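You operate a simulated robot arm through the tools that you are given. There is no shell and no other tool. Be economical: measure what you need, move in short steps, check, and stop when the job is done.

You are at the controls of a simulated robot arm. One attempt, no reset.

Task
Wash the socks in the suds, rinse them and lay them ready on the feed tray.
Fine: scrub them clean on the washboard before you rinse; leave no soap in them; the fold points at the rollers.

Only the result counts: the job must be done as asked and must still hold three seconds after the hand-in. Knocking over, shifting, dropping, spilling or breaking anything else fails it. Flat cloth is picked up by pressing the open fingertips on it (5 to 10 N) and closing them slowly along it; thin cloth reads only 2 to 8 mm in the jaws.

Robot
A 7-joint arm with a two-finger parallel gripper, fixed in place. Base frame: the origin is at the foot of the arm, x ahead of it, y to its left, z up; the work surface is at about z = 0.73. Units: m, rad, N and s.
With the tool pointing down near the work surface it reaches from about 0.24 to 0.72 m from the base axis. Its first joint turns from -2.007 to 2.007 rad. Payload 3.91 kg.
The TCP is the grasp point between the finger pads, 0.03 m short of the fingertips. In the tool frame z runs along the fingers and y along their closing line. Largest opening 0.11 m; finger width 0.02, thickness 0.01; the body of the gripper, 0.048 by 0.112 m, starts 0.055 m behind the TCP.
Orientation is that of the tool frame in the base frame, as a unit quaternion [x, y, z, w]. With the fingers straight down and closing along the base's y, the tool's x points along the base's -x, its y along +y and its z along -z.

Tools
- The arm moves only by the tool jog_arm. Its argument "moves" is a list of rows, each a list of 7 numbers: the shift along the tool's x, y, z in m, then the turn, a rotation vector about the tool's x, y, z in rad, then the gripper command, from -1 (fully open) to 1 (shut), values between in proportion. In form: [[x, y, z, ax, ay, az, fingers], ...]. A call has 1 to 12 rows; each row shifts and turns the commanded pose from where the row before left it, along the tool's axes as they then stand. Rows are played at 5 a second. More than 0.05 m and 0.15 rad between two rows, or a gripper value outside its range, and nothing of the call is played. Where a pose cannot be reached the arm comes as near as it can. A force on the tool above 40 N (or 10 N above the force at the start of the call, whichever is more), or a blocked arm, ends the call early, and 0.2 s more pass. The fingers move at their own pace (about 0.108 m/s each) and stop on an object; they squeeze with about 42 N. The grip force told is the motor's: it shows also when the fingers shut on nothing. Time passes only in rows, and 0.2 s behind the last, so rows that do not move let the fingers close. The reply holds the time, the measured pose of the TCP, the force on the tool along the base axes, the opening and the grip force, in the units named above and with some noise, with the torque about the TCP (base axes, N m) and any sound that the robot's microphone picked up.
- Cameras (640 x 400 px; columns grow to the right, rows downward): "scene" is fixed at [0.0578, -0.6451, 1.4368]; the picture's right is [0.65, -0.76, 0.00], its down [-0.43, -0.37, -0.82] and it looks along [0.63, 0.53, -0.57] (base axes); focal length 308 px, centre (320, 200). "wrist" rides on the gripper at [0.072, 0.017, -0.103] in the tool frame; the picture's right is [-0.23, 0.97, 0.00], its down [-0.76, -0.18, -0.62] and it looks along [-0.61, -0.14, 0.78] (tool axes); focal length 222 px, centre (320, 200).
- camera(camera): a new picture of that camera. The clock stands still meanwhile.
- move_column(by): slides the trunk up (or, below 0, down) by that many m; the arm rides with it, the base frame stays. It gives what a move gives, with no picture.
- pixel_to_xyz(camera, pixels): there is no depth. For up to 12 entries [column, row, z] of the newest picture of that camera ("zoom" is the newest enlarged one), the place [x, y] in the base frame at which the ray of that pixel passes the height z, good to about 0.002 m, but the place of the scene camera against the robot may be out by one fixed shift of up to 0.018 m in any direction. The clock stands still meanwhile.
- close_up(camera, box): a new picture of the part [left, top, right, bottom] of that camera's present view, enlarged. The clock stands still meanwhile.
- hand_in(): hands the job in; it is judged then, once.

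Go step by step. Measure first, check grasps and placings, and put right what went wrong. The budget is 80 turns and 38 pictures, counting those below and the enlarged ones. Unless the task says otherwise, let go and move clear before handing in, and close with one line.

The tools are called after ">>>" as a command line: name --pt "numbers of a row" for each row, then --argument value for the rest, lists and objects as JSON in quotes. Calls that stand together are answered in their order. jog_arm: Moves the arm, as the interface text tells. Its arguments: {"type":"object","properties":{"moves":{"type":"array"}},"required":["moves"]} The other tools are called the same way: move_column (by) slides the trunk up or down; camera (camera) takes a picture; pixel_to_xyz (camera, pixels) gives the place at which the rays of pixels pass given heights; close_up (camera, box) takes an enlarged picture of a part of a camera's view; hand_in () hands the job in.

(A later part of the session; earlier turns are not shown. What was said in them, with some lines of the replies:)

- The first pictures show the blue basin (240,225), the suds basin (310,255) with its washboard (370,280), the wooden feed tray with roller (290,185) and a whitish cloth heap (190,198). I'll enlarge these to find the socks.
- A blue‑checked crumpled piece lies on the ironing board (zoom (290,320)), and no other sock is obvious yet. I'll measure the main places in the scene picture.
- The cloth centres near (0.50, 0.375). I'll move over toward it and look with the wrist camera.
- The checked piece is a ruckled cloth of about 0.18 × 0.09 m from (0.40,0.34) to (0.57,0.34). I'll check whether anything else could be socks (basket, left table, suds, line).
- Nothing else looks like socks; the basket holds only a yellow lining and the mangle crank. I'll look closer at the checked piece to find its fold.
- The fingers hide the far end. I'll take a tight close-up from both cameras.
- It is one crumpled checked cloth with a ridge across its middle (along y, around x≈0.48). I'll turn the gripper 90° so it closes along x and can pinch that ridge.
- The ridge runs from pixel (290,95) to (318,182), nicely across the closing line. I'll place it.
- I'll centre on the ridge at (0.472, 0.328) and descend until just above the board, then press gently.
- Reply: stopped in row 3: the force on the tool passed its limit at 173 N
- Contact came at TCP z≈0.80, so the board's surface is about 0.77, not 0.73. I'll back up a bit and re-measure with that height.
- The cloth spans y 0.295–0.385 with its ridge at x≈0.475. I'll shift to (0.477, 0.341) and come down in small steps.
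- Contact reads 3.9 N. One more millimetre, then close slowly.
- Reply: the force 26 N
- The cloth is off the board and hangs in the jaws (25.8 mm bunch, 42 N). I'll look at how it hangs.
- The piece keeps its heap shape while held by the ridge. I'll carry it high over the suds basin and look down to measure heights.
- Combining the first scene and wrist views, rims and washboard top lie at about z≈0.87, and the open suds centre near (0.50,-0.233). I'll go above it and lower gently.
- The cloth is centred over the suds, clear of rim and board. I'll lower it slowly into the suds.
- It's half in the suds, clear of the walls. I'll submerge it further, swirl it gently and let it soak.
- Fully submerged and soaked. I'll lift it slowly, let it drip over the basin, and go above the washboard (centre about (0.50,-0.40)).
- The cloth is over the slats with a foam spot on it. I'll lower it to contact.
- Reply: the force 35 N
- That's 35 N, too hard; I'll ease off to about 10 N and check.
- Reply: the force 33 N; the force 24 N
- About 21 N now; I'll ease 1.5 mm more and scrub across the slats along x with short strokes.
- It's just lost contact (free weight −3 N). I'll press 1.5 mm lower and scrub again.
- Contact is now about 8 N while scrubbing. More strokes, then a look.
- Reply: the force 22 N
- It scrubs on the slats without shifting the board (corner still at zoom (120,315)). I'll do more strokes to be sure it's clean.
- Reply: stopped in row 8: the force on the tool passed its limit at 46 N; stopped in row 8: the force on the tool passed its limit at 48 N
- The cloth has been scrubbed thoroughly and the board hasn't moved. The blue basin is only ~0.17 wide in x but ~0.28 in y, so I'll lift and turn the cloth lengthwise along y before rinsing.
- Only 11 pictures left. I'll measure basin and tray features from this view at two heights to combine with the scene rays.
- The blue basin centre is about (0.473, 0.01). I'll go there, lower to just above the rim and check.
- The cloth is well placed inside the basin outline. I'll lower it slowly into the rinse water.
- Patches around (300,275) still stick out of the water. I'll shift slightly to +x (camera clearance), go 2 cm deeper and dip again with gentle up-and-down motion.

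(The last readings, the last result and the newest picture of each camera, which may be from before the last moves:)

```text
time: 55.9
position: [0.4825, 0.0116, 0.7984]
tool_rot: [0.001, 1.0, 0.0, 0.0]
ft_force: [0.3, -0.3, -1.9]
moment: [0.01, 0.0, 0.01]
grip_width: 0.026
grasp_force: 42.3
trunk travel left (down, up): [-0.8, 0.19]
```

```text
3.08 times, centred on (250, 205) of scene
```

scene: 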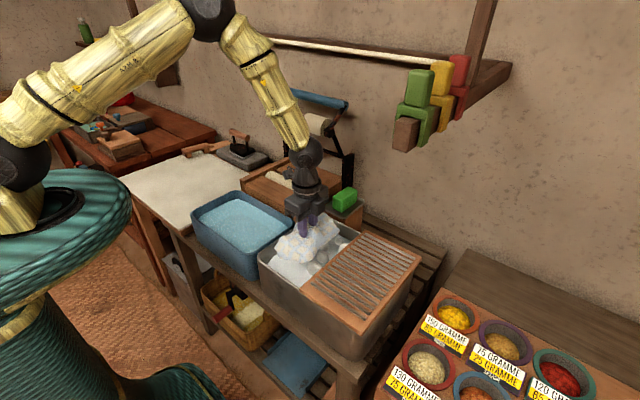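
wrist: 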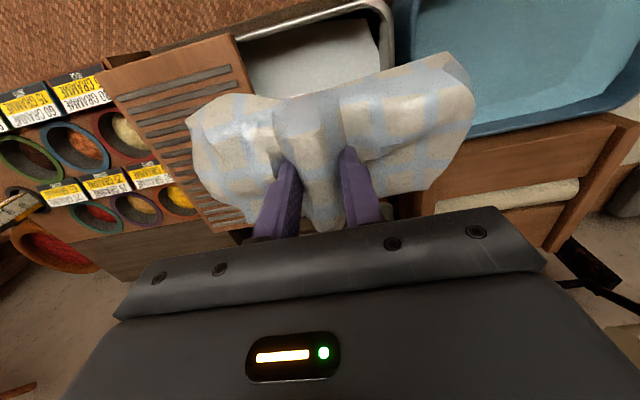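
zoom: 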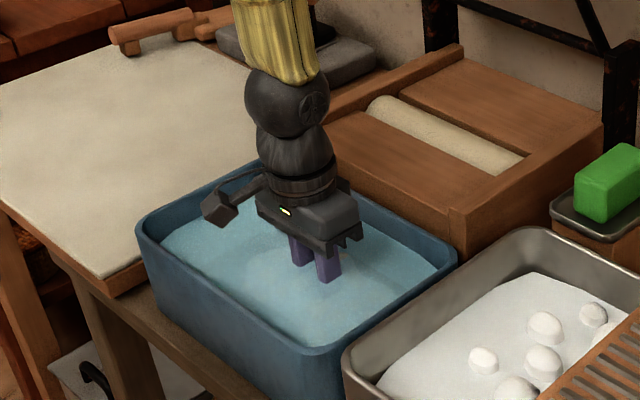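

Now fully under water. A last swirl, then I'll lift slowly, let it drip and inspect it.

>>> jog_arm --pt "0 0.012 0 0 0 0 1" --pt "0 0.012 0 0 0 0 1" --pt "0 -0.012 0 0 0 0 1" --pt "0 -0.012 0 0 0 0 1" --pt "0 -0.012 0 0 0 0 1" --pt "0 -0.012 0 0 0 0 1" --pt "0 0.012 0 0 0 0 1" --pt "0 0.012 0 0 0 0 1" --pt "0 0 0 0 0 0 1" --pt "0 0 0 0 0 0 1" --pt "0 0 0 0 0 0 1" --pt "0 0 0 0 0 0 1"

>>> jog_arm --pt "0 0 -0.012 0 0 0 1" --pt "0 0 -0.015 0 0 0 1" --pt "0 0 -0.02 0 0 0 1" --pt "0 0 -0.02 0 0 0 1" --pt "0 0 -0.02 0 0 0 1" --pt "0 0 -0.03 0 0 0 1" --pt "0 0 -0.03 0 0 0 1" --pt "0 0 -0.03 0 0 0 1" --pt "0 0 0 0 0 0 1" --pt "0 0 0 0 0 0 1" --pt "0 0 0 0 0 0 1" --pt "0 0 0 0 0 0 1"

>>> camera --camera "wrist"

>>> close_up --camera "scene" --box '[180, 110, 340, 210]'

```text
time: 58.5
position: [0.4828, 0.0105, 0.7985]
tool_rot: [0.0, 1.0, 0.0, -0.001]
ft_force: [-0.1, 0.4, -2.8]
moment: [0.02, 0.02, -0.02]
grip_width: 0.0257
grasp_force: 41.9
trunk travel left (down, up): [-0.8, 0.19]
```

```text
time: 61.1
position: [0.481, 0.0107, 0.9756]
tool_rot: [0.001, 1.0, 0.0, -0.001]
ft_force: [-0.1, -0.9, -2.9]
moment: [-0.02, 0.03, 0.0]
grip_width: 0.0259
grasp_force: 41.9
trunk travel left (down, up): [-0.8, 0.19]
```

```text
7 pictures are left
```

wrist: 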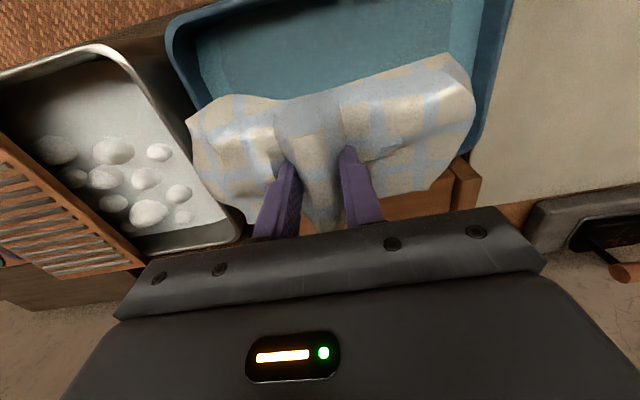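

```text
4.00 times, centred on (260, 160) of scene
```

zoom: 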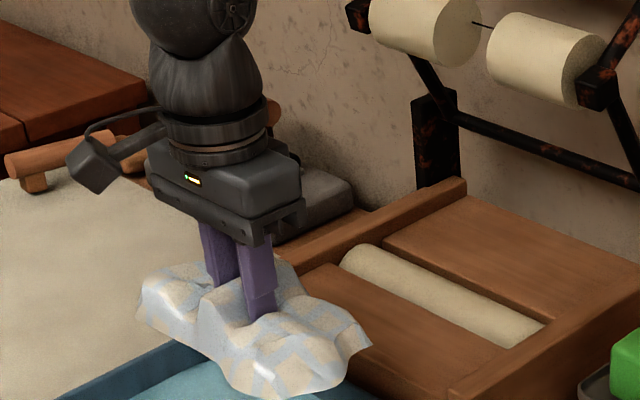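

The cloth hangs wet with no foam on it; the tray's front plank spans roughly x 0.575–0.665, y −0.07…0.145, rim z≈0.88, and the cloth's ridge now runs along x toward the rollers. The piece fits lengthwise along y, so I'll carry it over and lower.

>>> jog_arm --pt "-0.035 0.005 0 0 0 0 1" --pt "-0.035 0.005 0 0 0 0 1" --pt "-0.035 0.005 0 0 0 0 1" --pt "-0.032 0.005 0 0 0 0 1" --pt "0 0 0.02 0 0 0 1" --pt "0 0 0.015 0 0 0 1" --pt "0 0 0.005 0 0 0 1"

>>> close_up --camera "scene" --box '[220, 120, 364, 230]'

```text
time: 62.7
position: [0.617, 0.0294, 0.9358]
tool_rot: [0.0, 1.0, 0.001, 0.0]
ft_force: [0.0, 0.9, -2.8]
moment: [-0.01, 0.02, -0.02]
grip_width: 0.0256
grasp_force: 42.5
trunk travel left (down, up): [-0.8, 0.19]
```

```text
3.64 times, centred on (292, 175) of scene
```

zoom: 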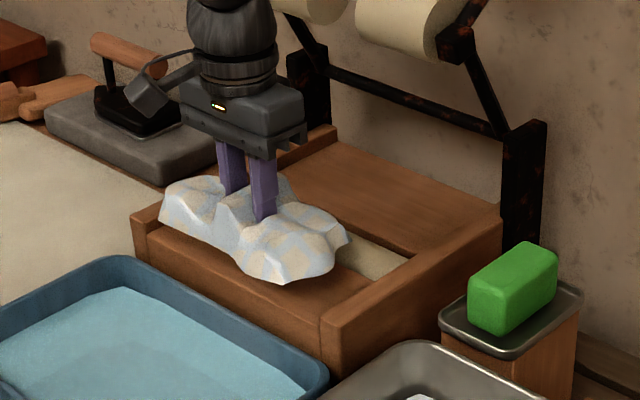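

It's over the plank, but after lowering the front corner (270,285) may overhang the front edge, so I'll lower nearly to contact and re-check.

>>> jog_arm --pt "-0.01 0 0.01 0 0 0 1" --pt "0 0 0.008 0 0 0 1" --pt "0 0 0.006 0 0 0 1" --pt "0 0 0.004 0 0 0 1"

```text
time: 63.7
position: [0.6281, 0.0309, 0.9076]
tool_rot: [0.0, 1.0, -0.001, -0.001]
ft_force: [-0.2, -0.4, -2.0]
moment: [0.04, -0.01, -0.06]
grip_width: 0.0257
grasp_force: 41.7
trunk travel left (down, up): [-0.8, 0.19]
```

>>> jog_arm --pt "0 0 0.004 0 0 0 1" --pt "0 0 0.003 0 0 0 1"

>>> close_up --camera "scene" --box '[220, 120, 364, 230]'

```text
time: 64.3
position: [0.6278, 0.0296, 0.9009]
tool_rot: [-0.001, 1.0, 0.0, 0.002]
ft_force: [-0.3, 0.3, 10.4]
moment: [-0.1, 0.5, -0.03]
grip_width: 0.0259
grasp_force: 42.0
trunk travel left (down, up): [-0.8, 0.19]
```

```text
3.64 times, centred on (292, 175) of scene
```

zoom: 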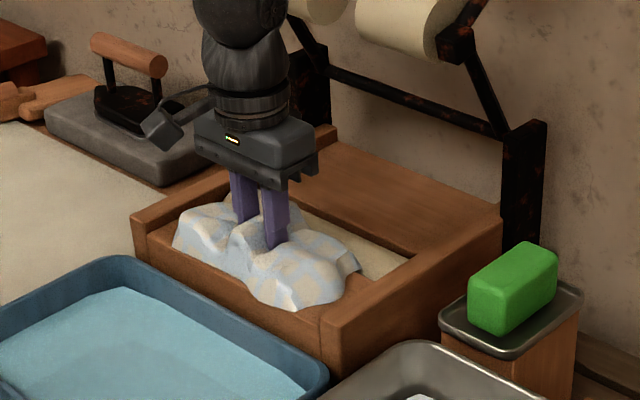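

Contact at TCP z 0.901 (~13 N), with the front edge of the cloth (280,310) just at the plank's front edge. I'll lift slightly, shift 7 mm toward the rollers, and set down again.

>>> jog_arm --pt "0 0 -0.006 0 0 0 1" --pt "-0.007 0 0 0 0 0 1" --pt "0 0 0.003 0 0 0 1" --pt "0 0 0.002 0 0 0 1" --pt "0 0 0 0 0 0 1"

```text
time: 65.5
position: [0.6367, 0.0297, 0.9011]
tool_rot: [0.0, 1.0, 0.0, 0.001]
ft_force: [-0.3, -1.0, -0.4]
moment: [0.08, -0.07, 0.0]
grip_width: 0.0259
grasp_force: 41.6
trunk travel left (down, up): [-0.8, 0.19]
```

Just touching. One more millimetre, then open slowly and rise a little.

>>> jog_arm --pt "0 0 0.001 0 0 0 1" --pt "0 0 0 0 0 0 1" --pt "0 0 0 0 0 0 0.5" --pt "0 0 0 0 0 0 0.42" --pt "0 0 0 0 0 0 0.35" --pt "0 0 0 0 0 0 0.28" --pt "0 0 0 0 0 0 0.28"

>>> jog_arm --pt "0 0 -0.01 0 0 0 0.28" --pt "0 0 -0.01 0 0 0 0.28" --pt "0 0 -0.02 0 0 0 0.28" --pt "0 0 -0.03 0 0 0 0.28" --pt "0 0 -0.04 0 0 0 0.28" --pt "0.03 0 -0.03 0 0 0 0.28" --pt "0.04 0 0 0 0 0 0.28" --pt "0.04 0 0 0 0 0 0.28" --pt "0.04 0 0 0 0 0 0.28" --pt "0.04 0 0 0 0 0 0.28"

>>> camera --camera "wrist"

>>> close_up --camera "scene" --box '[220, 120, 364, 230]'

```text
time: 67.1
position: [0.635, 0.0312, 0.9001]
tool_rot: [0.0, 1.0, 0.0, 0.002]
ft_force: [0.1, 2.4, 7.4]
moment: [0.06, 0.05, -0.1]
grip_width: 0.0391
grasp_force: 0.0
trunk travel left (down, up): [-0.8, 0.19]
```

```text
time: 69.3
position: [0.4415, 0.0286, 1.0407]
tool_rot: [0.0, 1.0, 0.0, 0.001]
ft_force: [-0.9, 0.0, 0.6]
moment: [-0.01, -0.01, -0.03]
grip_width: 0.0397
grasp_force: 0.1
trunk travel left (down, up): [-0.8, 0.19]
```

```text
3 pictures are left
```

wrist: 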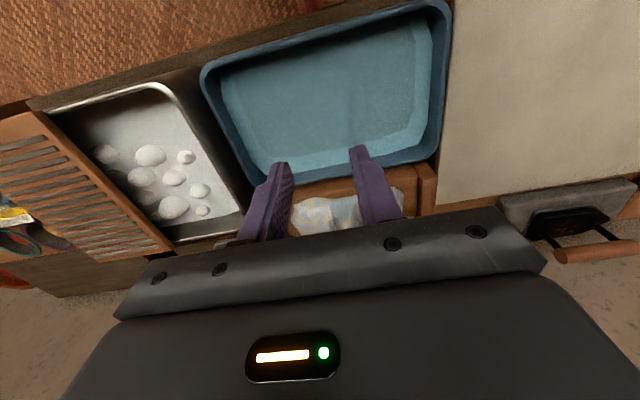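

```text
3.64 times, centred on (292, 175) of scene
```

zoom: 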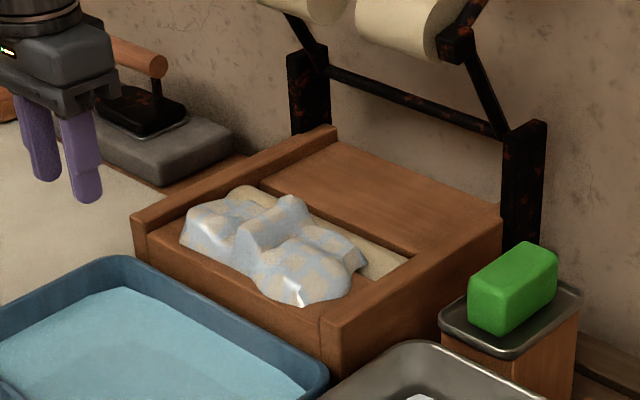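

The cloth lies on the feed tray between the rims, with its ridge running toward the roller (peak at zoom (295,205)). One last close-up to check for soap and placement.

>>> close_up --camera "scene" --box '[250, 160, 330, 212]'

```text
7.69 times, centred on (290, 186) of scene
```

zoom: 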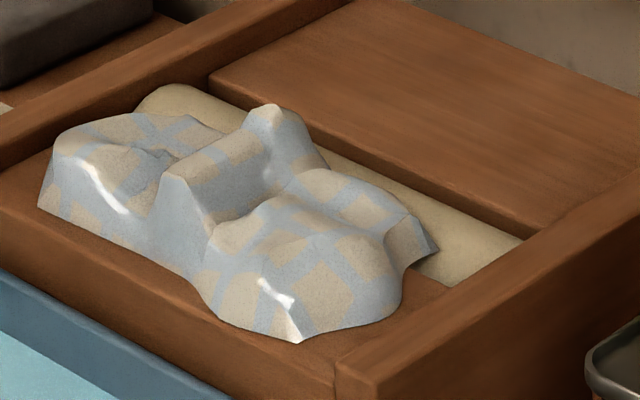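

The cloth rests stably on the plank between the side rims. The fold ridge points at the roller, and the bright marks are only wet highlights, so I'm handing it in.

>>> hand_in

```text
The job is handed in.
```

I washed the socks in the suds, scrubbed them on the washboard, rinsed them and laid them on the feed tray. The fold points at the rollers. I took the checked piece on the ironing board to be the socks, and the ridge across its middle to be the fold. I could only judge clean and soap-free by eye: no foam showed after the rinse.
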